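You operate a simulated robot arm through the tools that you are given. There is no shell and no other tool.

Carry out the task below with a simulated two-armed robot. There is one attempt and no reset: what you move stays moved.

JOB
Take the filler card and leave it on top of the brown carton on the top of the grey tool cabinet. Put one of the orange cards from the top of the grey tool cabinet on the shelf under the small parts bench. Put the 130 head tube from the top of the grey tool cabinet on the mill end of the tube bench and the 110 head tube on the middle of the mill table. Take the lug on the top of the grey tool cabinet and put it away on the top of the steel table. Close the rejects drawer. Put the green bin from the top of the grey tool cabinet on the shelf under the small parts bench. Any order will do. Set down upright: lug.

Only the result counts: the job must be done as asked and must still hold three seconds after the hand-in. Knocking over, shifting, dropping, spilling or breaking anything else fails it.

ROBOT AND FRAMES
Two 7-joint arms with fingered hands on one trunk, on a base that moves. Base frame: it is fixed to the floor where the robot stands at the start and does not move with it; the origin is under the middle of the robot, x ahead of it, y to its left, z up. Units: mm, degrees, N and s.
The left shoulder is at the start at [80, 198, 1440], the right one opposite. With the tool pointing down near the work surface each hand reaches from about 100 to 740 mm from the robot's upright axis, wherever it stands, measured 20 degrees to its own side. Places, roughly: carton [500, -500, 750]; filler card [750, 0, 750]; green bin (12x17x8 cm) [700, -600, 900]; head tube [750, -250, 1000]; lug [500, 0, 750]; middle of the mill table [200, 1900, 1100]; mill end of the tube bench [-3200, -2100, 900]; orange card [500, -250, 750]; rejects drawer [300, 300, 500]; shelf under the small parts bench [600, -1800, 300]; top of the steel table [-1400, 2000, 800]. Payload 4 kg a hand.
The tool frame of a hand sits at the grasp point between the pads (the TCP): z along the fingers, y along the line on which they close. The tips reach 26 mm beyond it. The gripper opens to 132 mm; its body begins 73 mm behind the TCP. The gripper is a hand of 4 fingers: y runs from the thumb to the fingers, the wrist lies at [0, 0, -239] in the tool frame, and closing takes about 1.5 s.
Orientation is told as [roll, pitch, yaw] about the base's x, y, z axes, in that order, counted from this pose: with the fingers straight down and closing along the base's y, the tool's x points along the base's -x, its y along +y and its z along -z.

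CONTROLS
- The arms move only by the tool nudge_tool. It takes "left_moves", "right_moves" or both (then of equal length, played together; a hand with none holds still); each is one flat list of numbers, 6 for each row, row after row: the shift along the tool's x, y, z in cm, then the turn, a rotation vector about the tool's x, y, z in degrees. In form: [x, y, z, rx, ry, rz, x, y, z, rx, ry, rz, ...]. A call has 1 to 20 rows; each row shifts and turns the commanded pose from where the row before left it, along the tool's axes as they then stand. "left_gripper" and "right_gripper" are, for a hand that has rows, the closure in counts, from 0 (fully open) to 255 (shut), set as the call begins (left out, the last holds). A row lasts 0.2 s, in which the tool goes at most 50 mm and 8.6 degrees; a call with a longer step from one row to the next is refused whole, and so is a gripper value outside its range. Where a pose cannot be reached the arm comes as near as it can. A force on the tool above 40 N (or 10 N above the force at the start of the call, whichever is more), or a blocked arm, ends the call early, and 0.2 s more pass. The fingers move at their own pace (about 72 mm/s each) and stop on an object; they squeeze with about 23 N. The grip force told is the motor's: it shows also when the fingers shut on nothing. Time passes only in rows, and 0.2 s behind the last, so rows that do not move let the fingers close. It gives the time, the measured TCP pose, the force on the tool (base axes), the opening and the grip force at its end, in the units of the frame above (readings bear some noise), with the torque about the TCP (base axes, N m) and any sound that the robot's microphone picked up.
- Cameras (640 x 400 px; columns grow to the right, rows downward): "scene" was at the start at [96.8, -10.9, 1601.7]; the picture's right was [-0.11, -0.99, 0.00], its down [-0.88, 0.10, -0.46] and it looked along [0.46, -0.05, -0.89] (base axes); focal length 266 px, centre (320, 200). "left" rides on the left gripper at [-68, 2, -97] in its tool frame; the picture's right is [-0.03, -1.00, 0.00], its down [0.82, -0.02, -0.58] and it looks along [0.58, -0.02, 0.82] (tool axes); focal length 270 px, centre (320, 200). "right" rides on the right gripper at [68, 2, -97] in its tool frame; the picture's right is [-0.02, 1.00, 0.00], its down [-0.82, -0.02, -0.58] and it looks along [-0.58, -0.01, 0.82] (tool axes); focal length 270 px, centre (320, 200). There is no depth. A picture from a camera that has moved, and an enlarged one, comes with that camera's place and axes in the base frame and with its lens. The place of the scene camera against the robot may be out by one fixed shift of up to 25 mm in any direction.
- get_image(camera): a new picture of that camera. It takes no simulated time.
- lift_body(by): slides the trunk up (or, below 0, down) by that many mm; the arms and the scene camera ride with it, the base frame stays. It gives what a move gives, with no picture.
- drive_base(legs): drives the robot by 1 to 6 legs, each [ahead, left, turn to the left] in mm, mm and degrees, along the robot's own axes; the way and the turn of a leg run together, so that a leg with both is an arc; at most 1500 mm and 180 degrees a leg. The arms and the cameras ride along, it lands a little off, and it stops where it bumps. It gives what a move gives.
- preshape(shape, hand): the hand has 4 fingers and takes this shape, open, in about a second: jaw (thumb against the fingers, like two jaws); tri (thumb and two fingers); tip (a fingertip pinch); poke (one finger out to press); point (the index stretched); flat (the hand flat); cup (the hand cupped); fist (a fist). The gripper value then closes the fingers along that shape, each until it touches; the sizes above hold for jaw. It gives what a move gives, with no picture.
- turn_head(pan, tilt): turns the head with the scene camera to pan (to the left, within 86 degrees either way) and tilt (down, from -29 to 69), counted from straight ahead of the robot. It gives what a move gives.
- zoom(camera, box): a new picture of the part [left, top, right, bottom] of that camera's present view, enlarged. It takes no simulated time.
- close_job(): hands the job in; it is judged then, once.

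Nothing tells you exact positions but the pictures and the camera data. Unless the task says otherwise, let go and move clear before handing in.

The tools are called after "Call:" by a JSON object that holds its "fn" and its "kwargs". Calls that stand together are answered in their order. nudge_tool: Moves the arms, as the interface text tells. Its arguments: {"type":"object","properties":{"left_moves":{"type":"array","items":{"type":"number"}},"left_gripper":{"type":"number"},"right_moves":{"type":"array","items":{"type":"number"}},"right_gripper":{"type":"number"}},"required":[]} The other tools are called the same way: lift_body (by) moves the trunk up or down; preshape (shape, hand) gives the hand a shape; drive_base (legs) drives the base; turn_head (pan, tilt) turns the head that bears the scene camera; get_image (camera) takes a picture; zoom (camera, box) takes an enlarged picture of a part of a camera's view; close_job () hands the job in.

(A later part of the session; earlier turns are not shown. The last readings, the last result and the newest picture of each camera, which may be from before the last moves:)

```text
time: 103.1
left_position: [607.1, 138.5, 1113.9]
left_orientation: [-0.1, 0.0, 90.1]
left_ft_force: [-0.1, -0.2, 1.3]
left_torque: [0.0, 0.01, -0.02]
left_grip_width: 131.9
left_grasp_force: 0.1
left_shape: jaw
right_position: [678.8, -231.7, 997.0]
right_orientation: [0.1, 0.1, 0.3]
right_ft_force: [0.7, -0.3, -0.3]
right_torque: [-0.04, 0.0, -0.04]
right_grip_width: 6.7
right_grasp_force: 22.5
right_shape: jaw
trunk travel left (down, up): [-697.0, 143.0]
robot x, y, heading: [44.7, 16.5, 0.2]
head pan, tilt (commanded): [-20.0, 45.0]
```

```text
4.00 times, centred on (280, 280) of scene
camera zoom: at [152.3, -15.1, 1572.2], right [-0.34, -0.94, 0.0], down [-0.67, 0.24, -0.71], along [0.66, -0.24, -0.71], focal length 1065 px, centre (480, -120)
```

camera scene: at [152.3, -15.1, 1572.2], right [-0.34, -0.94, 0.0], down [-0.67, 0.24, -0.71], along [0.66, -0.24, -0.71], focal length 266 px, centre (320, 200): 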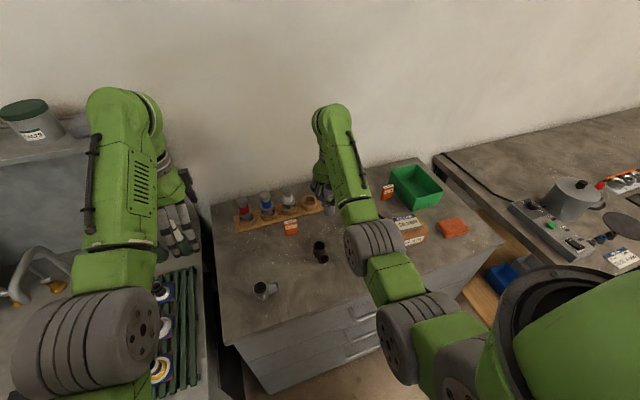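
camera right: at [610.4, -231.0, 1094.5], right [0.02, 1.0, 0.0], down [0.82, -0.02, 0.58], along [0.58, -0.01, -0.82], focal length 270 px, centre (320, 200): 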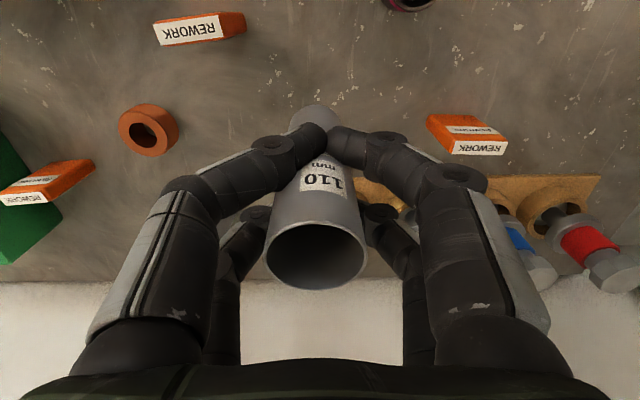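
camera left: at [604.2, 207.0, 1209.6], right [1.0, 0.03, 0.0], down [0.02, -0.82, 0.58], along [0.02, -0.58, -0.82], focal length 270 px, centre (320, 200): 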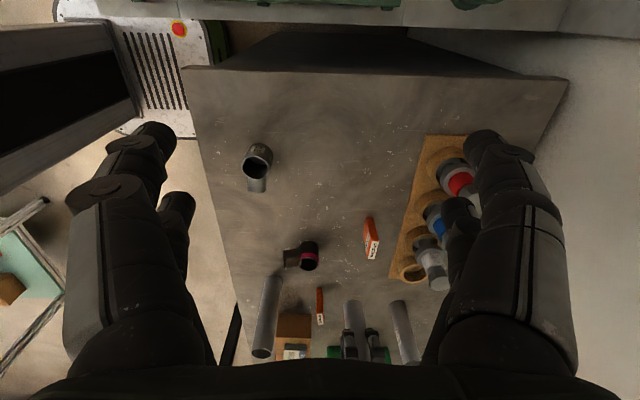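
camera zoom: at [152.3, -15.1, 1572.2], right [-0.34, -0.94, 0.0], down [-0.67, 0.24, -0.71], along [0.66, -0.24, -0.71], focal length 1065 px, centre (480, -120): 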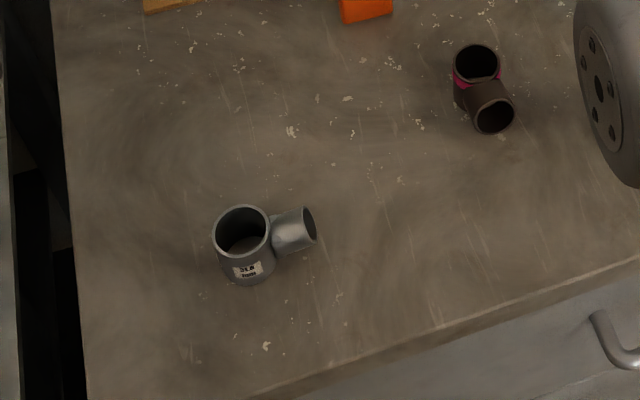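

The lug axis is at about (522,29), about 42 mm tall and 37 mm wide with its branch pointing to −y. I bring the left hand above it with jaws partly closed.

Call:
{"fn": "nudge_tool", "kwargs": {"left_moves": [2.2, 1.7, 2.8, 0, 0, 0, 2.2, 1.7, 2.8, 0, 0, 0, 2.2, 1.7, 2.8, 0, 0, 0, 2.2, 1.7, 2.8, 0, 0, 0, 2.2, 1.7, 2.8, 0, 0, 0, 0, 0, 0, 0, 0, 0], "left_gripper": 110}}

Call:
{"fn": "get_image", "kwargs": {"camera": "left"}}

Call:
{"fn": "get_image", "kwargs": {"camera": "scene"}}

```text
time: 104.5
left_position: [522.3, 27.2, 974.9]
left_orientation: [-0.2, 0.0, 90.1]
left_ft_force: [0.6, -0.3, 1.4]
left_torque: [0.01, -0.01, 0.01]
left_grip_width: 75.7
left_grasp_force: 0.1
left_shape: jaw
right_position: [678.7, -231.4, 997.8]
right_orientation: [0.0, 0.1, 0.3]
right_ft_force: [0.0, 0.0, -0.9]
right_torque: [-0.01, 0.03, -0.01]
right_grip_width: 6.3
right_grasp_force: 22.7
right_shape: jaw
trunk travel left (down, up): [-697.0, 143.0]
robot x, y, heading: [40.3, 16.4, 0.3]
head pan, tilt (commanded): [-20.0, 45.0]
```

```text
taken
camera left: at [520.0, 96.1, 1070.3], right [1.0, 0.03, 0.0], down [0.02, -0.81, 0.58], along [0.02, -0.58, -0.82], focal length 270 px, centre (320, 200)
```

left: 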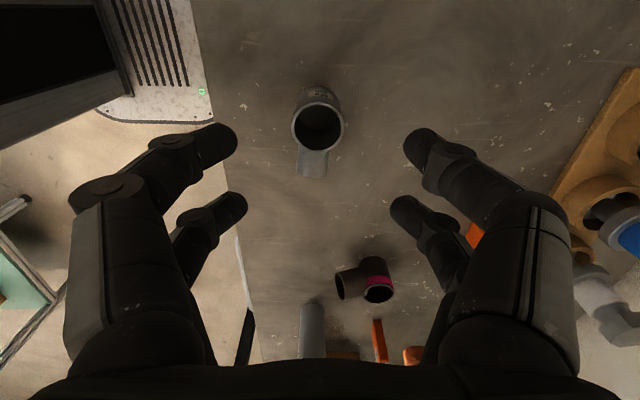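

```text
taken
camera scene: at [152.5, -14.9, 1572.2], right [-0.34, -0.94, 0.0], down [-0.67, 0.24, -0.71], along [0.66, -0.24, -0.71], focal length 266 px, centre (320, 200)
```

scene: 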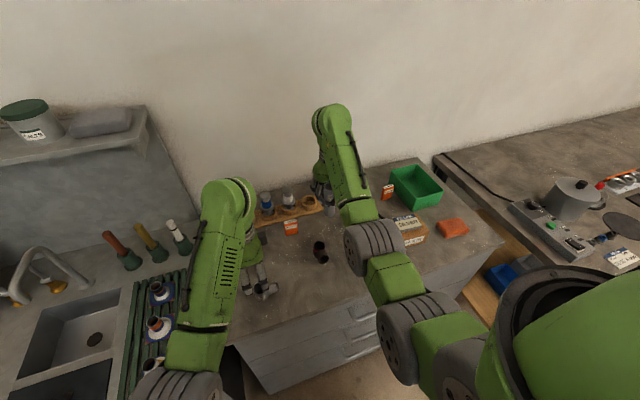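

Well aligned over the lug. I descend.

Call:
{"fn": "nudge_tool", "kwargs": {"left_moves": [0, 0, 3.5, 0, 0, 0, 0, 0, 3.5, 0, 0, 0, 0, 0, 2.0, 0, 0, 0, 0, 0, 0, 0, 0, 0]}}

Call:
{"fn": "get_image", "kwargs": {"camera": "left"}}

```text
time: 105.5
left_position: [522.6, 28.7, 884.2]
left_orientation: [-0.2, 0.1, 90.1]
left_ft_force: [-0.1, 0.7, 0.4]
left_torque: [-0.01, 0.01, 0.01]
left_grip_width: 75.6
left_grasp_force: 0.1
left_shape: jaw
right_position: [678.1, -231.1, 997.0]
right_orientation: [0.1, 0.1, 0.4]
right_ft_force: [0.6, -0.4, -1.3]
right_torque: [-0.01, -0.01, 0.01]
right_grip_width: 6.4
right_grasp_force: 22.6
right_shape: jaw
trunk travel left (down, up): [-697.0, 143.0]
robot x, y, heading: [42.6, 15.9, 0.0]
head pan, tilt (commanded): [-20.0, 45.0]
```

```text
taken
camera left: at [520.2, 95.9, 979.6], right [1.0, 0.03, 0.0], down [0.02, -0.82, 0.58], along [0.02, -0.58, -0.82], focal length 270 px, centre (320, 200)
```

left: 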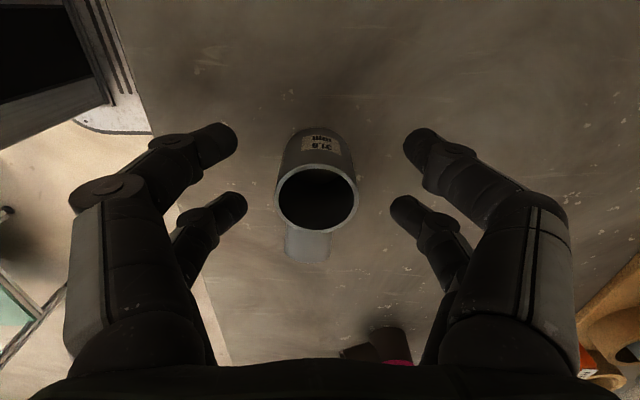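

I descend the last 12 mm and close on the lug.

Call:
{"fn": "nudge_tool", "kwargs": {"left_moves": [0, 0, 1.2, 0, 0, 0, 0, 0, 0, 0, 0, 0]}}

Call:
{"fn": "nudge_tool", "kwargs": {"left_moves": [0, 0, 0, 0, 0, 0, 0, 0, 0, 0, 0, 0, 0, 0, 0, 0, 0, 0, 0, 0, 0, 0, 0, 0, 0, 0, 0, 0, 0, 0, 0, 0, 0, 0, 0, 0], "left_gripper": 255}}

Call:
{"fn": "get_image", "kwargs": {"camera": "left"}}

```text
time: 106.1
left_position: [521.7, 28.2, 872.2]
left_orientation: [-0.3, 0.1, 90.1]
left_ft_force: [0.3, -0.4, 0.2]
left_torque: [0.01, 0.01, -0.01]
left_grip_width: 75.8
left_grasp_force: 0.0
left_shape: jaw
right_position: [678.6, -232.1, 997.7]
right_orientation: [0.1, 0.2, 0.4]
right_ft_force: [0.4, 0.7, -1.7]
right_torque: [0.01, 0.02, 0.01]
right_grip_width: 6.7
right_grasp_force: 23.0
right_shape: jaw
trunk travel left (down, up): [-697.0, 143.0]
robot x, y, heading: [42.8, 18.6, 0.2]
head pan, tilt (commanded): [-20.0, 45.0]
```

```text
time: 107.5
left_position: [522.4, 27.1, 871.1]
left_orientation: [-0.1, 0.0, 90.1]
left_ft_force: [-0.4, 0.4, 0.6]
left_torque: [0.02, 0.0, 0.02]
left_grip_width: 12.1
left_grasp_force: 23.0
left_shape: jaw
right_position: [678.3, -231.4, 997.7]
right_orientation: [0.2, 0.2, 0.3]
right_ft_force: [0.1, -0.3, -1.1]
right_torque: [-0.02, -0.01, -0.02]
right_grip_width: 6.4
right_grasp_force: 23.0
right_shape: jaw
trunk travel left (down, up): [-697.0, 143.0]
robot x, y, heading: [40.1, 17.4, 0.4]
head pan, tilt (commanded): [-20.0, 45.0]
```

```text
taken
camera left: at [520.0, 96.0, 967.5], right [1.0, 0.03, 0.0], down [0.02, -0.82, 0.58], along [0.02, -0.58, -0.82], focal length 270 px, centre (320, 200)
```

left: 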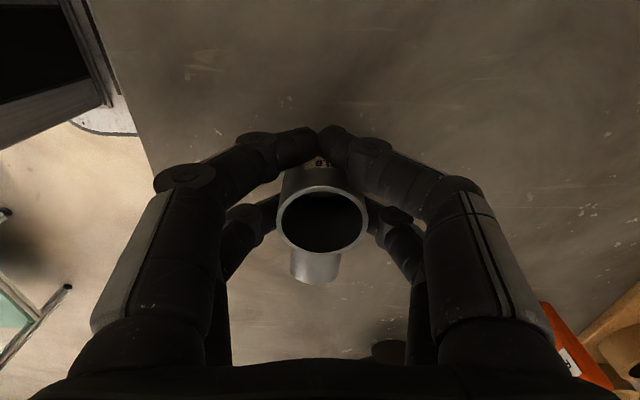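

The lug is gripped. I lift it gently and verify.

Call:
{"fn": "nudge_tool", "kwargs": {"left_moves": [0, 0, -1, 0, 0, 0, 0, 0, -2, 0, 0, 0, 0, 0, -3, 0, 0, 0, 0, 0, 0, 0, 0, 0]}}

Call:
{"fn": "get_image", "kwargs": {"camera": "left"}}

Call:
{"fn": "zoom", "kwargs": {"camera": "scene", "box": [200, 160, 360, 320]}}

```text
time: 108.5
left_position: [522.7, 28.3, 932.9]
left_orientation: [-0.1, 0.1, 90.1]
left_ft_force: [0.2, -0.1, -0.8]
left_torque: [-0.01, 0.01, 0.0]
left_grip_width: 12.3
left_grasp_force: 23.3
left_shape: jaw
right_position: [678.1, -231.2, 997.0]
right_orientation: [0.1, 0.1, 0.2]
right_ft_force: [0.1, 0.4, -1.6]
right_torque: [-0.02, -0.02, 0.02]
right_grip_width: 6.3
right_grasp_force: 22.7
right_shape: jaw
trunk travel left (down, up): [-697.0, 143.0]
robot x, y, heading: [43.3, 16.9, 0.0]
head pan, tilt (commanded): [-20.0, 45.0]
```

```text
taken
camera left: at [520.4, 96.3, 1027.8], right [1.0, 0.03, 0.0], down [0.02, -0.82, 0.58], along [0.02, -0.58, -0.82], focal length 270 px, centre (320, 200)
```

left: 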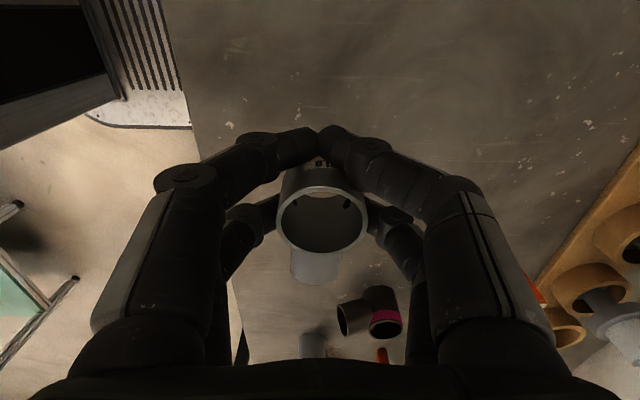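

```text
2.50 times, centred on (280, 240) of scene
camera zoom: at [152.4, -15.1, 1572.2], right [-0.34, -0.94, 0.0], down [-0.67, 0.24, -0.71], along [0.66, -0.24, -0.71], focal length 666 px, centre (420, 100)
```

zoom: 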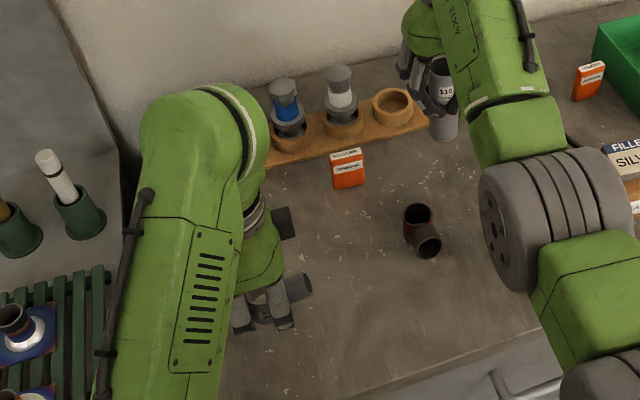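

The lug is held upright and the tube too. I raise the trunk so the tube clears the 150 tube, back away, and turn left toward the mill.

Call:
{"fn": "lift_body", "kwargs": {"by": 135}}

Call:
{"fn": "drive_base", "kwargs": {"legs": [[-520, 0, 0], [0, 0, 90]]}}

Call:
{"fn": "turn_head", "kwargs": {"pan": 0, "tilt": 25}}

Call:
{"fn": "get_image", "kwargs": {"camera": "scene"}}

```text
time: 110.1
left_position: [523.1, 28.0, 1068.0]
left_orientation: [-0.1, 0.1, 90.0]
left_ft_force: [0.7, -0.4, -0.4]
left_torque: [0.01, 0.01, 0.0]
left_grip_width: 12.1
left_grasp_force: 22.8
left_shape: jaw
right_position: [679.1, -231.6, 1131.6]
right_orientation: [0.1, 0.1, 0.2]
right_ft_force: [-0.1, 0.3, -2.3]
right_torque: [0.01, -0.01, 0.02]
right_grip_width: 6.3
right_grasp_force: 23.1
right_shape: jaw
trunk travel left (down, up): [-832.0, 8.0]
robot x, y, heading: [44.0, 15.8, 0.4]
head pan, tilt (commanded): [-20.0, 45.0]
```

```text
time: 116.9
left_position: [-485.3, 494.6, 1066.1]
left_orientation: [-0.1, 0.1, 180.0]
left_ft_force: [-0.7, 0.0, -1.2]
left_torque: [-0.03, -0.01, 0.02]
left_grip_width: 12.3
left_grasp_force: 23.2
left_shape: jaw
right_position: [-226.8, 650.5, 1131.7]
right_orientation: [0.1, 0.1, 90.0]
right_ft_force: [0.4, 0.2, -1.2]
right_torque: [-0.01, 0.03, -0.03]
right_grip_width: 6.3
right_grasp_force: 23.2
right_shape: jaw
trunk travel left (down, up): [-832.0, 8.0]
robot x, y, heading: [-475.6, 17.3, 90.0]
head pan, tilt (commanded): [-20.0, 45.0]
```

```text
time: 117.8
left_position: [-485.8, 496.1, 1067.5]
left_orientation: [0.0, 0.1, 179.8]
left_ft_force: [0.6, -0.6, -0.5]
left_torque: [-0.04, -0.02, -0.01]
left_grip_width: 11.8
left_grasp_force: 23.0
left_shape: jaw
right_position: [-225.3, 651.7, 1132.2]
right_orientation: [0.1, 0.2, 90.2]
right_ft_force: [0.6, 0.7, -1.7]
right_torque: [0.0, 0.0, 0.0]
right_grip_width: 6.4
right_grasp_force: 22.6
right_shape: jaw
trunk travel left (down, up): [-832.0, 8.0]
robot x, y, heading: [-476.5, 14.1, 89.9]
head pan, tilt (commanded): [0.0, 25.0]
```

```text
taken
camera scene: at [-473.2, 133.4, 1737.7], right [1.0, 0.0, 0.0], down [0.0, -0.42, -0.91], along [0.0, 0.91, -0.42], focal length 266 px, centre (320, 200)
```

scene: 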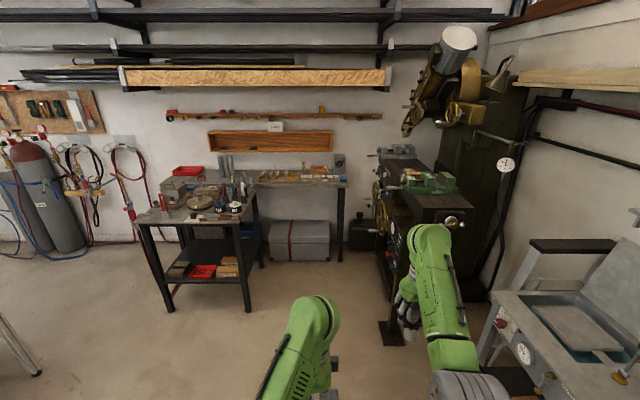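

Call:
{"fn": "zoom", "kwargs": {"camera": "scene", "box": [360, 130, 520, 250]}}

Call:
{"fn": "zoom", "kwargs": {"camera": "scene", "box": [120, 150, 360, 320]}}

```text
3.33 times, centred on (440, 190) of scene
camera zoom: at [-473.2, 133.4, 1737.7], right [1.0, 0.0, 0.0], down [0.0, -0.42, -0.91], along [0.0, 0.91, -0.42], focal length 888 px, centre (-80, 233)
```

zoom: 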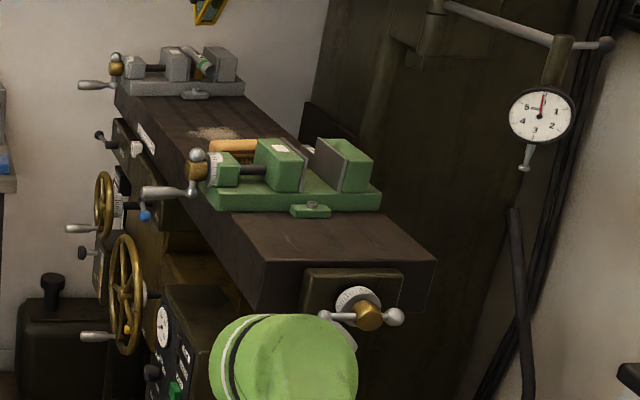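

```text
2.35 times, centred on (240, 235) of scene
camera zoom: at [-473.2, 133.4, 1737.7], right [1.0, 0.0, 0.0], down [0.0, -0.42, -0.91], along [0.0, 0.91, -0.42], focal length 627 px, centre (508, 118)
```

zoom: 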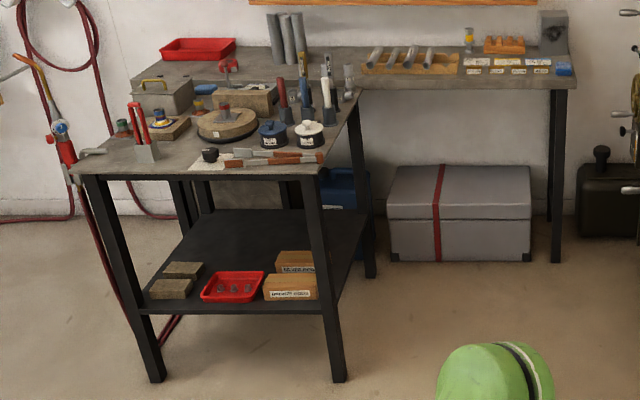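

I see the mill with two vises on its table and a crowded black-legged steel table. I look left and down to check the floor before driving to the steel table.

Call:
{"fn": "turn_head", "kwargs": {"pan": 60, "tilt": 30}}

Call:
{"fn": "get_image", "kwargs": {"camera": "scene"}}

Call:
{"fn": "turn_head", "kwargs": {"pan": 30, "tilt": 50}}

Call:
{"fn": "get_image", "kwargs": {"camera": "scene"}}

```text
time: 119.1
left_position: [-486.1, 495.2, 1066.7]
left_orientation: [-0.1, 0.1, 179.8]
left_ft_force: [0.3, 0.1, -1.0]
left_torque: [0.0, 0.02, 0.0]
left_grip_width: 12.1
left_grasp_force: 22.4
left_shape: jaw
right_position: [-226.2, 650.7, 1132.3]
right_orientation: [0.1, 0.2, 90.2]
right_ft_force: [-0.4, 0.4, -1.6]
right_torque: [0.0, -0.01, 0.01]
right_grip_width: 6.3
right_grasp_force: 22.8
right_shape: jaw
trunk travel left (down, up): [-832.0, 8.0]
robot x, y, heading: [-479.0, 12.2, 90.2]
head pan, tilt (commanded): [60.0, 30.0]
```

```text
taken
camera scene: at [-551.5, 86.7, 1729.8], right [0.5, 0.87, 0.0], down [0.43, -0.25, -0.87], along [-0.75, 0.43, -0.5], focal length 266 px, centre (320, 200)
```

scene: 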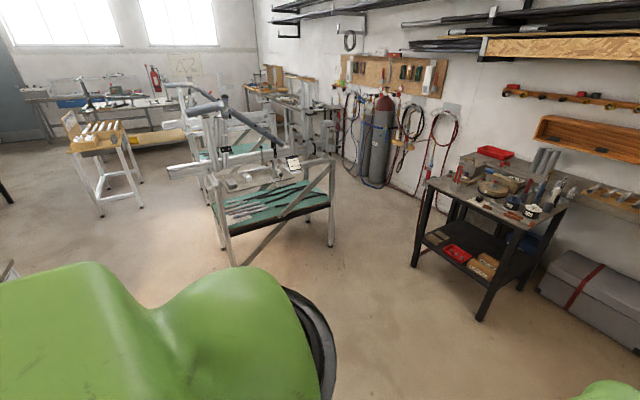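

```text
time: 120.0
left_position: [-486.1, 494.9, 1067.4]
left_orientation: [-0.1, 0.2, 179.8]
left_ft_force: [-0.2, 0.0, -0.7]
left_torque: [0.01, 0.03, -0.01]
left_grip_width: 12.1
left_grasp_force: 22.7
left_shape: jaw
right_position: [-226.1, 651.1, 1131.8]
right_orientation: [0.1, 0.1, 90.0]
right_ft_force: [-0.8, 0.8, -0.8]
right_torque: [0.0, -0.01, -0.03]
right_grip_width: 6.0
right_grasp_force: 23.2
right_shape: jaw
trunk travel left (down, up): [-832.0, 8.0]
robot x, y, heading: [-474.6, 15.1, 90.0]
head pan, tilt (commanded): [30.0, 50.0]
```

```text
taken
camera scene: at [-511.8, 108.0, 1700.4], right [0.87, 0.5, 0.0], down [0.38, -0.66, -0.64], along [-0.32, 0.56, -0.77], focal length 266 px, centre (320, 200)
```

scene: 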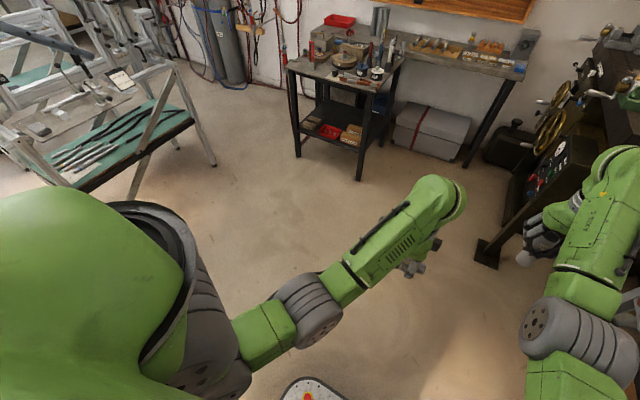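

The steel table is the black-legged one around (-1370,1950). I zoom on its top to find free space for the lug.

Call:
{"fn": "zoom", "kwargs": {"camera": "scene", "box": [270, 10, 430, 110]}}

Call:
{"fn": "drive_base", "kwargs": {"legs": [[900, 720, 0]]}}

Call:
{"fn": "turn_head", "kwargs": {"pan": 5, "tilt": 45}}

Call:
{"fn": "get_image", "kwargs": {"camera": "scene"}}

```text
4.00 times, centred on (350, 60) of scene
camera zoom: at [-511.8, 108.0, 1700.4], right [0.87, 0.5, 0.0], down [0.38, -0.66, -0.64], along [-0.32, 0.56, -0.77], focal length 1065 px, centre (200, 760)
```

zoom: 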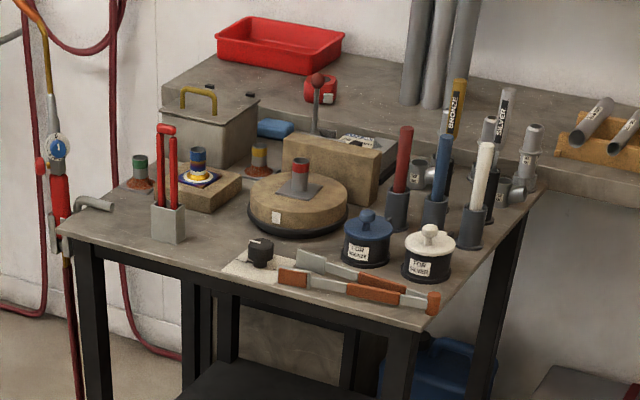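

```text
time: 125.9
left_position: [-1203.9, 1402.4, 1067.9]
left_orientation: [-0.2, 0.1, 180.0]
left_ft_force: [-0.7, 0.1, -0.1]
left_torque: [0.05, 0.0, 0.01]
left_grip_width: 11.9
left_grasp_force: 22.9
left_shape: jaw
right_position: [-944.4, 1557.5, 1132.0]
right_orientation: [0.1, 0.0, 90.3]
right_ft_force: [0.5, 0.5, -0.5]
right_torque: [-0.01, 0.0, 0.0]
right_grip_width: 6.4
right_grasp_force: 22.7
right_shape: jaw
trunk travel left (down, up): [-832.0, 8.0]
robot x, y, heading: [-1192.4, 920.2, 90.1]
head pan, tilt (commanded): [30.0, 50.0]
```

```text
time: 126.8
left_position: [-1204.1, 1402.8, 1067.3]
left_orientation: [0.0, 0.1, 180.0]
left_ft_force: [-0.6, 0.3, -0.5]
left_torque: [-0.03, 0.01, -0.02]
left_grip_width: 12.1
left_grasp_force: 22.8
left_shape: jaw
right_position: [-944.6, 1558.9, 1132.2]
right_orientation: [0.1, 0.1, 90.4]
right_ft_force: [-0.4, 0.2, -1.1]
right_torque: [-0.01, -0.03, 0.0]
right_grip_width: 6.7
right_grasp_force: 23.3
right_shape: jaw
trunk travel left (down, up): [-832.0, 8.0]
robot x, y, heading: [-1195.1, 921.3, 89.9]
head pan, tilt (commanded): [5.0, 45.0]
```

```text
taken
camera scene: at [-1198.0, 1029.7, 1707.2], right [1.0, 0.09, 0.0], down [0.06, -0.7, -0.71], along [-0.06, 0.7, -0.71], focal length 266 px, centre (320, 200)
```

scene: 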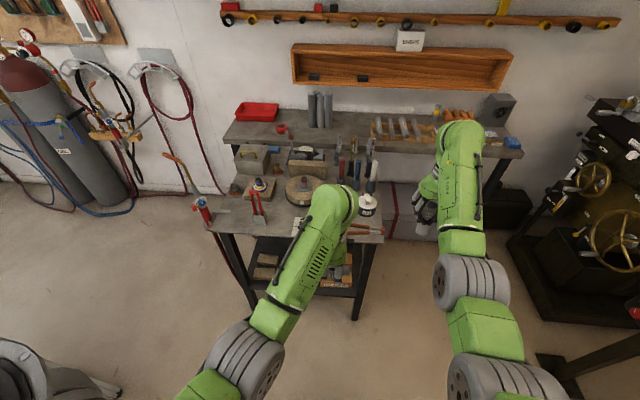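

Call:
{"fn": "zoom", "kwargs": {"camera": "scene", "box": [190, 120, 410, 260]}}

Call:
{"fn": "get_image", "kwargs": {"camera": "right"}}

Call:
{"fn": "get_image", "kwargs": {"camera": "left"}}

```text
2.86 times, centred on (300, 190) of scene
camera zoom: at [-1198.0, 1029.7, 1707.2], right [1.0, 0.09, 0.0], down [0.06, -0.7, -0.71], along [-0.06, 0.7, -0.71], focal length 761 px, centre (377, 229)
```

zoom: 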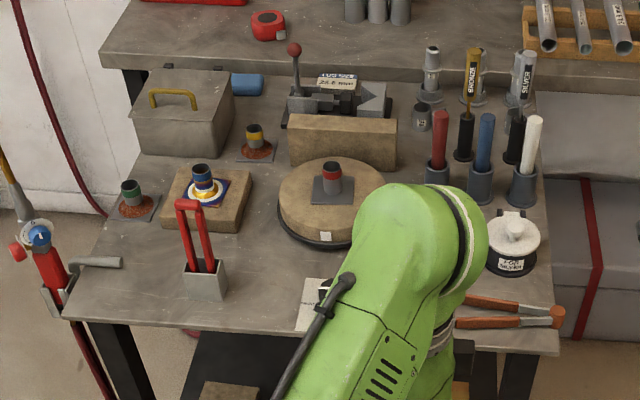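

```text
taken
camera right: at [-946.9, 1490.0, 1229.2], right [-1.0, 0.02, 0.0], down [0.02, 0.82, 0.58], along [0.01, 0.58, -0.82], focal length 270 px, centre (320, 200)
```

right: 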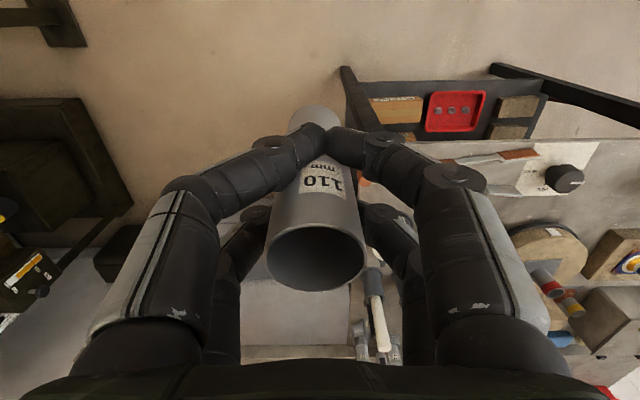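

```text
taken
camera left: at [-1273.4, 1401.1, 1162.5], right [-0.03, 1.0, 0.0], down [0.82, 0.02, 0.58], along [0.58, 0.02, -0.82], focal length 270 px, centre (320, 200)
```

left: 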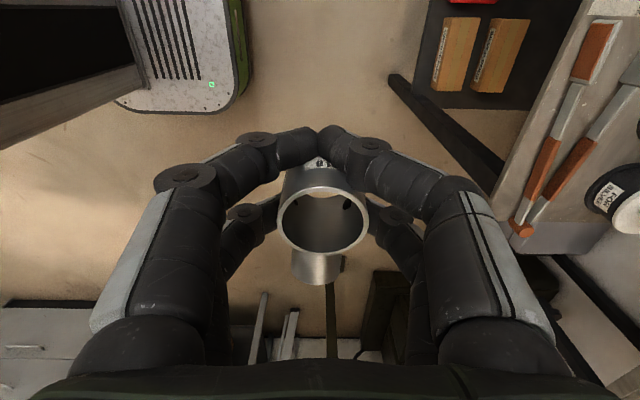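

Free space on the steel table lies between the pliers stand (x≈-1475) and the paper (x≈-1374) near the front edge (y≈1661), top at z≈859. I first tuck the right hand with the tube back so it stays clear of the tall bottles.

Call:
{"fn": "nudge_tool", "kwargs": {"right_moves": [3.3, -1.6, 0.6, 0, 0, 0, 3.3, -1.6, 0.6, 0, 0, 0, 3.3, -1.6, 0.6, 0, 0, 0, 3.3, -1.6, 0.6, 0, 0, 0, 3.3, -1.6, 0.6, 0, 0, 0, 0, 0, 0, 0, 0, 0]}}

Call:
{"fn": "nudge_tool", "kwargs": {"left_moves": [0, -3.5, 0, 0, 0, 0, 0, -3.5, 0, 0, 0, 0, 0, -3.5, 0, 0, 0, 0, 0, 0, 0, 0, 0, 0]}}

Call:
{"fn": "get_image", "kwargs": {"camera": "scene"}}

```text
time: 128.2
left_position: [-1204.3, 1403.1, 1067.9]
left_orientation: [-0.1, 0.1, 180.1]
left_ft_force: [-0.7, 0.1, -0.7]
left_torque: [-0.01, 0.04, 0.01]
left_grip_width: 12.2
left_grasp_force: 23.0
left_shape: jaw
right_position: [-865.1, 1393.6, 1103.6]
right_orientation: [0.2, 0.0, 90.3]
right_ft_force: [0.3, 0.8, -1.0]
right_torque: [0.01, -0.03, -0.02]
right_grip_width: 5.9
right_grasp_force: 23.3
right_shape: jaw
trunk travel left (down, up): [-832.0, 8.0]
robot x, y, heading: [-1193.9, 923.5, 89.9]
head pan, tilt (commanded): [5.0, 45.0]
```

```text
time: 129.2
left_position: [-1203.1, 1507.8, 1067.9]
left_orientation: [-0.2, 0.2, 180.0]
left_ft_force: [-0.7, 0.5, -1.3]
left_torque: [0.02, 0.0, 0.02]
left_grip_width: 11.6
left_grasp_force: 22.9
left_shape: jaw
right_position: [-864.7, 1393.9, 1105.1]
right_orientation: [0.0, 0.0, 90.3]
right_ft_force: [0.6, -0.5, -1.4]
right_torque: [0.01, 0.01, -0.01]
right_grip_width: 5.7
right_grasp_force: 23.2
right_shape: jaw
trunk travel left (down, up): [-832.0, 8.0]
robot x, y, heading: [-1193.4, 922.1, 90.2]
head pan, tilt (commanded): [5.0, 45.0]
```

```text
taken
camera scene: at [-1197.8, 1028.5, 1707.3], right [1.0, 0.09, 0.0], down [0.06, -0.7, -0.71], along [-0.06, 0.7, -0.71], focal length 266 px, centre (320, 200)
```

scene: 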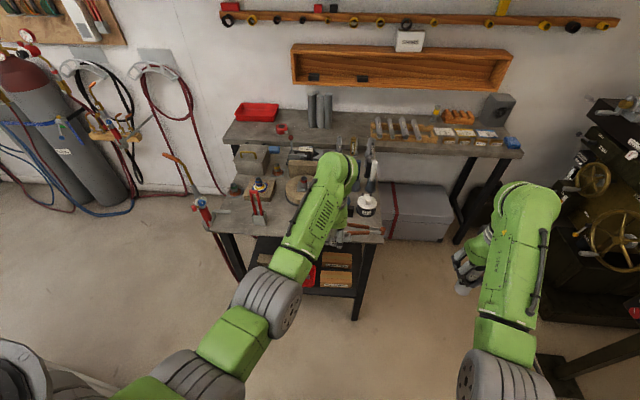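

Both hands are positioned. I drive so the left hand with the lug comes above the free spot.

Call:
{"fn": "drive_base", "kwargs": {"legs": [[190, 200, 0]]}}

Call:
{"fn": "get_image", "kwargs": {"camera": "scene"}}

Call:
{"fn": "get_image", "kwargs": {"camera": "left"}}

```text
time: 131.1
left_position: [-1399.9, 1695.8, 1071.5]
left_orientation: [-0.3, 0.0, 180.0]
left_ft_force: [0.5, -0.4, -0.2]
left_torque: [0.04, 0.04, 0.01]
left_grip_width: 11.7
left_grasp_force: 23.0
left_shape: jaw
right_position: [-1061.3, 1580.3, 1103.9]
right_orientation: [0.2, -0.1, 90.2]
right_ft_force: [0.4, -0.1, -1.2]
right_torque: [0.02, -0.03, -0.05]
right_grip_width: 5.9
right_grasp_force: 23.1
right_shape: jaw
trunk travel left (down, up): [-832.0, 8.0]
robot x, y, heading: [-1390.3, 1113.4, 89.9]
head pan, tilt (commanded): [5.0, 45.0]
```

```text
taken
camera scene: at [-1392.8, 1215.1, 1707.5], right [1.0, 0.09, 0.0], down [0.06, -0.7, -0.71], along [-0.06, 0.71, -0.71], focal length 266 px, centre (320, 200)
```

scene: 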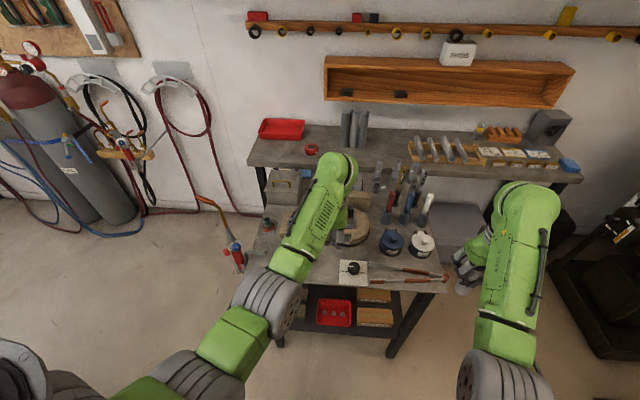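

```text
taken
camera left: at [-1468.8, 1693.2, 1165.4], right [-0.02, 1.0, 0.0], down [0.82, 0.02, 0.58], along [0.58, 0.02, -0.82], focal length 270 px, centre (320, 200)
```

left: 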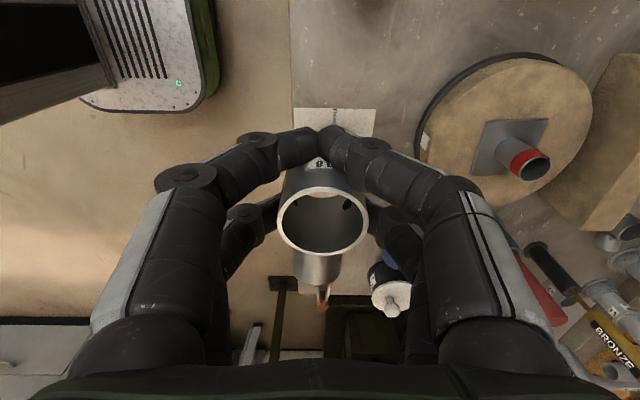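

The spot beside the paper is clear. I lower the trunk 130 mm and bring the lug down near the table top.

Call:
{"fn": "lift_body", "kwargs": {"by": -130}}

Call:
{"fn": "nudge_tool", "kwargs": {"left_moves": [-0.4, -1.0, 1.0, 0, 0, 0, 0, 0, 1.5, 0, 0, 0, 0, 0, 0, 0, 0, 0]}}

Call:
{"fn": "get_image", "kwargs": {"camera": "left"}}

Call:
{"fn": "get_image", "kwargs": {"camera": "scene"}}

```text
time: 132.7
left_position: [-1402.6, 1697.4, 938.3]
left_orientation: [-0.1, 0.1, 179.9]
left_ft_force: [-0.4, 0.5, -1.5]
left_torque: [0.0, 0.03, 0.03]
left_grip_width: 11.7
left_grasp_force: 22.8
left_shape: jaw
right_position: [-1063.7, 1583.0, 974.6]
right_orientation: [0.1, 0.1, 90.2]
right_ft_force: [0.0, -0.6, -0.6]
right_torque: [0.01, 0.01, 0.02]
right_grip_width: 5.8
right_grasp_force: 23.2
right_shape: jaw
trunk travel left (down, up): [-702.0, 138.0]
robot x, y, heading: [-1393.2, 1113.4, 90.0]
head pan, tilt (commanded): [5.0, 45.0]
```

```text
time: 133.5
left_position: [-1405.5, 1707.0, 913.9]
left_orientation: [-0.2, 0.1, 179.8]
left_ft_force: [0.4, -0.4, -0.4]
left_torque: [0.01, 0.02, -0.03]
left_grip_width: 11.7
left_grasp_force: 23.3
left_shape: jaw
right_position: [-1063.4, 1582.7, 974.0]
right_orientation: [0.1, 0.1, 90.3]
right_ft_force: [-0.1, -0.8, -1.7]
right_torque: [0.01, 0.01, -0.01]
right_grip_width: 5.7
right_grasp_force: 23.4
right_shape: jaw
trunk travel left (down, up): [-702.0, 138.0]
robot x, y, heading: [-1394.1, 1109.9, 90.2]
head pan, tilt (commanded): [5.0, 45.0]
```

```text
taken
camera left: at [-1475.3, 1705.2, 1009.4], right [-0.02, 1.0, 0.0], down [0.81, 0.02, 0.58], along [0.58, 0.02, -0.82], focal length 270 px, centre (320, 200)
```

left: 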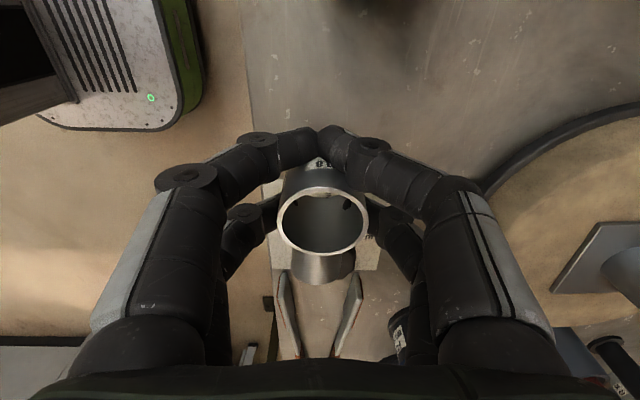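

```text
taken
camera scene: at [-1396.6, 1217.8, 1577.3], right [1.0, 0.09, 0.0], down [0.06, -0.7, -0.71], along [-0.06, 0.7, -0.71], focal length 266 px, centre (320, 200)
```

scene: 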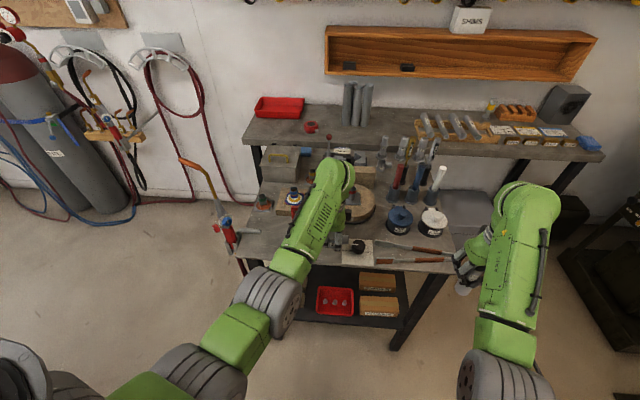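

Clear all around the lug's base. I lower slowly until contact.

Call:
{"fn": "nudge_tool", "kwargs": {"left_moves": [0, 0, 0.8, 0, 0, 0, 0, 0, 0.4, 0, 0, 0, 0, 0, 0, 0, 0, 0]}}

Call:
{"fn": "nudge_tool", "kwargs": {"left_moves": [0, 0, 0.3, 0, 0, 0, 0, 0, 0.3, 0, 0, 0, 0, 0, 0, 0, 0, 0]}}

Call:
{"fn": "nudge_tool", "kwargs": {"left_moves": [0, 0, 0.2, 0, 0, 0, 0, 0, 0.2, 0, 0, 0, 0, 0, 0, 0, 0, 0]}}

```text
time: 134.3
left_position: [-1406.0, 1707.9, 901.6]
left_orientation: [-0.2, 0.1, 179.9]
left_ft_force: [0.7, -1.4, -1.4]
left_torque: [0.0, 0.02, 0.02]
left_grip_width: 11.8
left_grasp_force: 22.7
left_shape: jaw
right_position: [-1063.8, 1583.8, 973.3]
right_orientation: [0.1, 0.1, 90.2]
right_ft_force: [-1.1, 0.2, -1.4]
right_torque: [0.01, -0.01, 0.05]
right_grip_width: 5.8
right_grasp_force: 23.1
right_shape: jaw
trunk travel left (down, up): [-702.0, 138.0]
robot x, y, heading: [-1393.5, 1108.6, 90.1]
head pan, tilt (commanded): [5.0, 45.0]
```

```text
time: 135.1
left_position: [-1406.5, 1707.4, 895.9]
left_orientation: [-0.2, 0.1, 179.9]
left_ft_force: [0.4, -0.1, -1.1]
left_torque: [-0.01, 0.04, 0.02]
left_grip_width: 11.5
left_grasp_force: 23.4
left_shape: jaw
right_position: [-1063.1, 1583.0, 974.1]
right_orientation: [0.1, 0.1, 90.2]
right_ft_force: [-0.8, 0.2, -0.1]
right_torque: [0.0, 0.03, -0.01]
right_grip_width: 5.7
right_grasp_force: 22.7
right_shape: jaw
trunk travel left (down, up): [-702.0, 138.0]
robot x, y, heading: [-1394.3, 1111.4, 89.9]
head pan, tilt (commanded): [5.0, 45.0]
```

```text
time: 135.9
left_position: [-1405.9, 1707.4, 892.3]
left_orientation: [-0.2, 0.0, 179.9]
left_ft_force: [-0.6, -0.6, -1.2]
left_torque: [-0.01, 0.02, -0.01]
left_grip_width: 11.7
left_grasp_force: 22.8
left_shape: jaw
right_position: [-1063.4, 1583.7, 972.9]
right_orientation: [0.0, 0.1, 90.3]
right_ft_force: [0.5, -0.5, -1.2]
right_torque: [0.01, -0.01, -0.02]
right_grip_width: 5.9
right_grasp_force: 22.8
right_shape: jaw
trunk travel left (down, up): [-702.0, 138.0]
robot x, y, heading: [-1393.3, 1110.0, 90.0]
head pan, tilt (commanded): [5.0, 45.0]
```

Call:
{"fn": "nudge_tool", "kwargs": {"left_moves": [0, 0, 0.3, 0, 0, 0, 0, 0, 0, 0, 0, 0]}}

Call:
{"fn": "nudge_tool", "kwargs": {"left_moves": [0, 0, 0.3, 0, 0, 0, 0, 0, 0, 0, 0, 0]}}

Call:
{"fn": "nudge_tool", "kwargs": {"left_moves": [0, 0, 0.3, 0, 0, 0, 0, 0, 0, 0, 0, 0]}}

Call:
{"fn": "get_image", "kwargs": {"camera": "left"}}

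```text
time: 136.5
left_position: [-1404.6, 1707.2, 889.0]
left_orientation: [-0.1, 0.1, 179.9]
left_ft_force: [-0.6, 0.3, -0.4]
left_torque: [0.0, 0.0, -0.02]
left_grip_width: 11.6
left_grasp_force: 23.1
left_shape: jaw
right_position: [-1063.8, 1582.8, 974.2]
right_orientation: [0.1, 0.0, 90.1]
right_ft_force: [0.5, 0.5, -1.3]
right_torque: [0.01, -0.01, 0.0]
right_grip_width: 5.7
right_grasp_force: 23.1
right_shape: jaw
trunk travel left (down, up): [-702.0, 138.0]
robot x, y, heading: [-1391.2, 1113.1, 89.9]
head pan, tilt (commanded): [5.0, 45.0]
```

```text
time: 137.1
left_position: [-1405.4, 1706.8, 886.3]
left_orientation: [-0.1, 0.1, 179.9]
left_ft_force: [-0.3, 0.5, -0.9]
left_torque: [-0.03, 0.0, -0.02]
left_grip_width: 11.8
left_grasp_force: 23.3
left_shape: jaw
right_position: [-1064.2, 1583.3, 973.5]
right_orientation: [0.1, 0.1, 90.2]
right_ft_force: [1.0, 0.6, -1.3]
right_torque: [0.01, -0.02, -0.01]
right_grip_width: 5.8
right_grasp_force: 23.0
right_shape: jaw
trunk travel left (down, up): [-702.0, 138.0]
robot x, y, heading: [-1390.0, 1109.3, 89.9]
head pan, tilt (commanded): [5.0, 45.0]
```

```text
time: 137.7
left_position: [-1406.0, 1707.6, 882.1]
left_orientation: [0.0, 0.2, 179.9]
left_ft_force: [-0.2, -0.2, -1.2]
left_torque: [-0.01, 0.0, -0.02]
left_grip_width: 11.9
left_grasp_force: 23.0
left_shape: jaw
right_position: [-1063.8, 1584.1, 973.9]
right_orientation: [0.1, 0.1, 90.2]
right_ft_force: [-0.2, 0.4, -1.3]
right_torque: [0.02, 0.01, -0.02]
right_grip_width: 5.7
right_grasp_force: 22.6
right_shape: jaw
trunk travel left (down, up): [-702.0, 138.0]
robot x, y, heading: [-1395.4, 1112.4, 89.9]
head pan, tilt (commanded): [5.0, 45.0]
```

```text
taken
camera left: at [-1475.2, 1705.7, 978.0], right [-0.02, 1.0, 0.0], down [0.82, 0.02, 0.58], along [0.58, 0.02, -0.82], focal length 270 px, centre (320, 200)
```

left: 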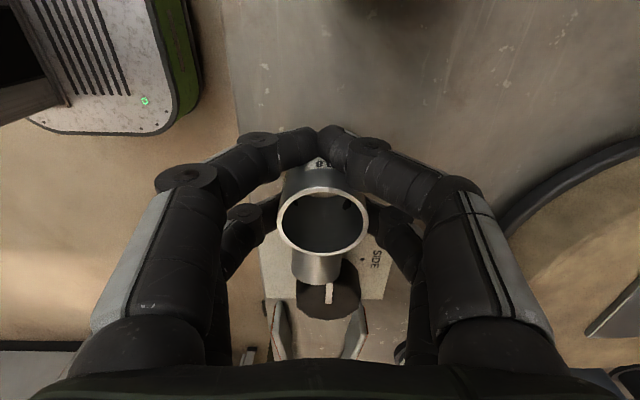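

I notice a black knob just beyond the lug's branch end, so I check clearances around the hand before going lower.

Call:
{"fn": "zoom", "kwargs": {"camera": "scene", "box": [230, 130, 430, 290]}}

Call:
{"fn": "turn_head", "kwargs": {"pan": 12, "tilt": 35}}

Call:
{"fn": "get_image", "kwargs": {"camera": "scene"}}

```text
2.50 times, centred on (330, 210) of scene
camera zoom: at [-1396.7, 1218.6, 1577.2], right [1.0, 0.09, 0.0], down [0.06, -0.7, -0.71], along [-0.06, 0.7, -0.71], focal length 666 px, centre (295, 175)
```

zoom: 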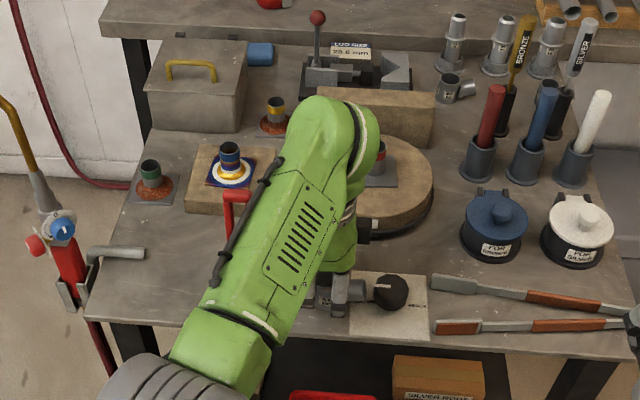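

```text
time: 138.4
left_position: [-1406.2, 1707.2, 882.5]
left_orientation: [-0.1, 0.1, 179.8]
left_ft_force: [0.0, 0.5, -1.1]
left_torque: [-0.01, 0.0, 0.01]
left_grip_width: 11.8
left_grasp_force: 22.8
left_shape: jaw
right_position: [-1064.3, 1583.4, 973.4]
right_orientation: [0.2, 0.1, 90.2]
right_ft_force: [0.0, 0.8, -1.5]
right_torque: [0.01, 0.0, -0.01]
right_grip_width: 6.0
right_grasp_force: 23.0
right_shape: jaw
trunk travel left (down, up): [-702.0, 138.0]
robot x, y, heading: [-1390.1, 1111.6, 89.9]
head pan, tilt (commanded): [12.0, 35.0]
```

```text
taken
camera scene: at [-1407.9, 1223.6, 1592.0], right [0.98, 0.21, 0.0], down [0.12, -0.56, -0.82], along [-0.17, 0.8, -0.57], focal length 266 px, centre (320, 200)
```

scene: 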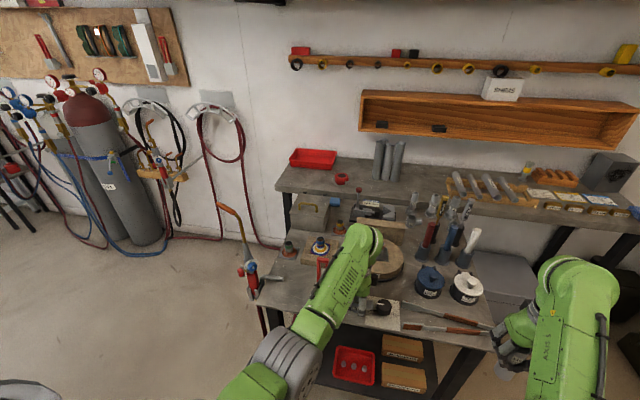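

The knob is only a few mm from the branch end, so I shift the lug 8 mm away from it and 5 mm toward the front, then continue down.

Call:
{"fn": "nudge_tool", "kwargs": {"left_moves": [-0.8, 0.5, 0, 0, 0, 0, 0, 0, 0, 0, 0, 0]}}

Call:
{"fn": "nudge_tool", "kwargs": {"left_moves": [0, 0, 0.3, 0, 0, 0, 0, 0, 0, 0, 0, 0]}}

Call:
{"fn": "nudge_tool", "kwargs": {"left_moves": [0, 0, 0.3, 0, 0, 0, 0, 0, 0, 0, 0, 0]}}

Call:
{"fn": "nudge_tool", "kwargs": {"left_moves": [0, 0, 0.3, 0, 0, 0, 0, 0, 0, 0, 0, 0]}}

Call:
{"fn": "get_image", "kwargs": {"camera": "left"}}

```text
time: 139.0
left_position: [-1414.3, 1703.6, 882.6]
left_orientation: [-0.1, 0.1, 179.9]
left_ft_force: [0.2, -0.1, -0.4]
left_torque: [0.01, 0.03, 0.0]
left_grip_width: 11.7
left_grasp_force: 22.8
left_shape: jaw
right_position: [-1063.1, 1583.4, 974.9]
right_orientation: [0.1, 0.2, 90.1]
right_ft_force: [-0.2, 0.0, -1.5]
right_torque: [0.01, -0.02, 0.0]
right_grip_width: 5.5
right_grasp_force: 22.8
right_shape: jaw
trunk travel left (down, up): [-702.0, 138.0]
robot x, y, heading: [-1390.3, 1113.3, 90.0]
head pan, tilt (commanded): [12.0, 35.0]
```

```text
time: 139.6
left_position: [-1414.1, 1702.9, 879.2]
left_orientation: [-0.2, 0.0, 179.9]
left_ft_force: [0.3, 0.6, -1.2]
left_torque: [-0.01, 0.04, 0.03]
left_grip_width: 11.6
left_grasp_force: 22.6
left_shape: jaw
right_position: [-1063.4, 1582.2, 974.4]
right_orientation: [0.2, 0.1, 90.2]
right_ft_force: [-0.5, 0.6, -1.6]
right_torque: [0.04, 0.01, 0.04]
right_grip_width: 5.9
right_grasp_force: 23.3
right_shape: jaw
trunk travel left (down, up): [-702.0, 138.0]
robot x, y, heading: [-1390.7, 1108.8, 90.2]
head pan, tilt (commanded): [12.0, 35.0]
```

```text
time: 140.2
left_position: [-1414.5, 1702.4, 875.2]
left_orientation: [-0.1, 0.1, 179.9]
left_ft_force: [-0.2, 0.1, -0.3]
left_torque: [0.0, 0.02, 0.04]
left_grip_width: 11.5
left_grasp_force: 23.2
left_shape: jaw
right_position: [-1063.6, 1583.0, 974.7]
right_orientation: [0.1, 0.1, 90.2]
right_ft_force: [0.1, -0.5, -1.4]
right_torque: [-0.01, 0.01, 0.01]
right_grip_width: 5.8
right_grasp_force: 22.8
right_shape: jaw
trunk travel left (down, up): [-702.0, 138.0]
robot x, y, heading: [-1394.5, 1109.6, 90.2]
head pan, tilt (commanded): [12.0, 35.0]
```

```text
time: 140.8
left_position: [-1414.0, 1701.4, 873.2]
left_orientation: [-0.2, 0.2, 180.0]
left_ft_force: [0.1, 0.5, -1.1]
left_torque: [0.0, 0.02, -0.01]
left_grip_width: 11.6
left_grasp_force: 22.6
left_shape: jaw
right_position: [-1063.1, 1584.0, 974.1]
right_orientation: [0.1, 0.1, 90.3]
right_ft_force: [-0.2, 0.2, -1.2]
right_torque: [-0.02, -0.02, -0.01]
right_grip_width: 5.6
right_grasp_force: 23.3
right_shape: jaw
trunk travel left (down, up): [-702.0, 138.0]
robot x, y, heading: [-1392.0, 1108.4, 90.0]
head pan, tilt (commanded): [12.0, 35.0]
```

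```text
taken
camera left: at [-1483.4, 1700.6, 968.8], right [-0.02, 1.0, 0.0], down [0.82, 0.02, 0.58], along [0.58, 0.02, -0.82], focal length 270 px, centre (320, 200)
```

left: 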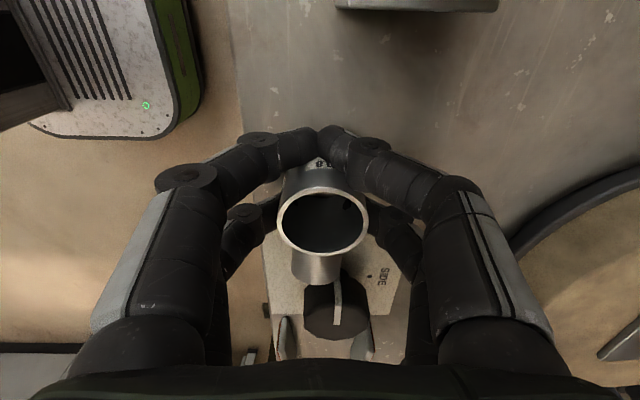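

No contact yet, so the table is lower than I estimated. I keep lowering in small steps.

Call:
{"fn": "nudge_tool", "kwargs": {"left_moves": [0, 0, 0.4, 0, 0, 0, 0, 0, 0, 0, 0, 0]}}

Call:
{"fn": "nudge_tool", "kwargs": {"left_moves": [0, 0, 0.4, 0, 0, 0, 0, 0, 0, 0, 0, 0]}}

Call:
{"fn": "nudge_tool", "kwargs": {"left_moves": [0, 0, 0.4, 0, 0, 0, 0, 0, 0, 0, 0, 0]}}

Call:
{"fn": "nudge_tool", "kwargs": {"left_moves": [0, 0, 0.4, 0, 0, 0, 0, 0, 0, 0, 0, 0]}}

Call:
{"fn": "get_image", "kwargs": {"camera": "left"}}

```text
time: 141.4
left_position: [-1413.4, 1702.5, 870.5]
left_orientation: [-0.3, 0.1, 179.9]
left_ft_force: [-1.5, -0.2, 7.2]
left_torque: [-0.06, -0.15, -0.02]
left_grip_width: 12.1
left_grasp_force: 22.9
left_shape: jaw
right_position: [-1061.5, 1583.7, 975.0]
right_orientation: [0.0, 0.0, 90.2]
right_ft_force: [-0.1, 0.0, -0.7]
right_torque: [0.01, 0.02, 0.01]
right_grip_width: 6.0
right_grasp_force: 22.8
right_shape: jaw
trunk travel left (down, up): [-702.0, 138.0]
robot x, y, heading: [-1390.5, 1111.9, 90.0]
head pan, tilt (commanded): [12.0, 35.0]
```

```text
time: 142.0
left_position: [-1415.2, 1701.8, 869.4]
left_orientation: [-0.6, 0.2, 179.9]
left_ft_force: [-1.8, 3.3, 24.5]
left_torque: [0.12, -0.24, -0.01]
left_grip_width: 12.1
left_grasp_force: 22.9
left_shape: jaw
right_position: [-1064.2, 1580.4, 974.7]
right_orientation: [0.2, -0.2, 90.2]
right_ft_force: [0.0, 0.1, -1.2]
right_torque: [0.0, 0.01, -0.01]
right_grip_width: 5.7
right_grasp_force: 23.5
right_shape: jaw
trunk travel left (down, up): [-702.0, 138.0]
robot x, y, heading: [-1389.1, 1108.6, 90.1]
head pan, tilt (commanded): [12.0, 35.0]
```

```text
time: 142.6
left_position: [-1413.5, 1704.2, 869.0]
left_orientation: [-1.2, 0.3, 180.0]
left_ft_force: [-2.5, -8.1, 22.6]
left_torque: [-0.21, -0.13, -0.05]
left_grip_width: 12.5
left_grasp_force: 22.5
left_shape: jaw
right_position: [-1064.0, 1581.0, 974.6]
right_orientation: [0.1, 0.0, 90.2]
right_ft_force: [1.1, 0.6, -0.3]
right_torque: [0.0, 0.0, 0.0]
right_grip_width: 5.4
right_grasp_force: 23.3
right_shape: jaw
trunk travel left (down, up): [-702.0, 138.0]
robot x, y, heading: [-1392.2, 1110.3, 90.1]
head pan, tilt (commanded): [12.0, 35.0]
stopped in row 2 (left hand): the force on the tool passed its limit at 42 N (the readings are from after the stop); the commanded pose is now the measured one
```

```text
time: 143.2
left_position: [-1413.4, 1704.8, 868.4]
left_orientation: [-1.5, 0.2, 179.8]
left_ft_force: [-0.5, 1.0, 40.6]
left_torque: [0.09, -0.22, -0.04]
left_grip_width: 12.9
left_grasp_force: 23.4
left_shape: jaw
right_position: [-1062.8, 1579.7, 976.6]
right_orientation: [0.1, -0.3, 90.3]
right_ft_force: [0.3, -0.1, -1.4]
right_torque: [0.0, -0.04, 0.02]
right_grip_width: 5.6
right_grasp_force: 22.8
right_shape: jaw
trunk travel left (down, up): [-702.0, 138.0]
robot x, y, heading: [-1396.3, 1111.0, 89.8]
head pan, tilt (commanded): [12.0, 35.0]
```

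```text
taken
camera left: at [-1482.9, 1700.2, 963.5], right [-0.02, 1.0, 0.03], down [0.81, 0.0, 0.58], along [0.58, 0.04, -0.81], focal length 270 px, centre (320, 200)
```

left: 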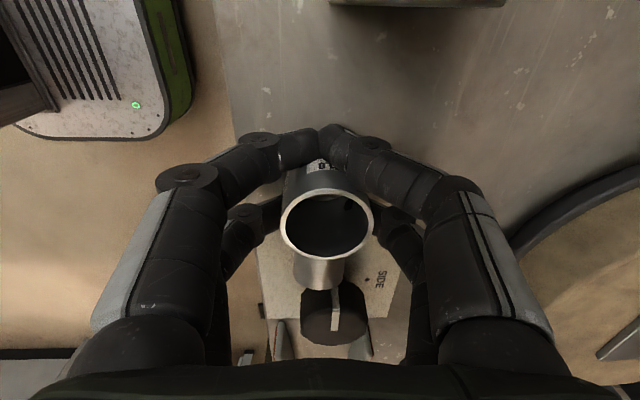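

Contact came at TCP z≈870 (table at ≈840). I relieve the pressure and level before releasing.

Call:
{"fn": "nudge_tool", "kwargs": {"left_moves": [0, 0, -0.2, 0, 0, 0, 0, 0, 0, 0, 0, 0]}}

```text
time: 143.8
left_position: [-1412.7, 1703.4, 867.6]
left_orientation: [-1.3, 0.3, 179.9]
left_ft_force: [-1.3, 4.3, 36.8]
left_torque: [0.19, -0.25, -0.07]
left_grip_width: 13.2
left_grasp_force: 22.8
left_shape: jaw
right_position: [-1063.7, 1579.9, 975.5]
right_orientation: [0.1, -0.1, 90.1]
right_ft_force: [0.4, -0.3, -2.0]
right_torque: [-0.02, 0.01, -0.02]
right_grip_width: 5.5
right_grasp_force: 23.1
right_shape: jaw
trunk travel left (down, up): [-702.0, 138.0]
robot x, y, heading: [-1393.7, 1111.6, 89.8]
head pan, tilt (commanded): [12.0, 35.0]
```

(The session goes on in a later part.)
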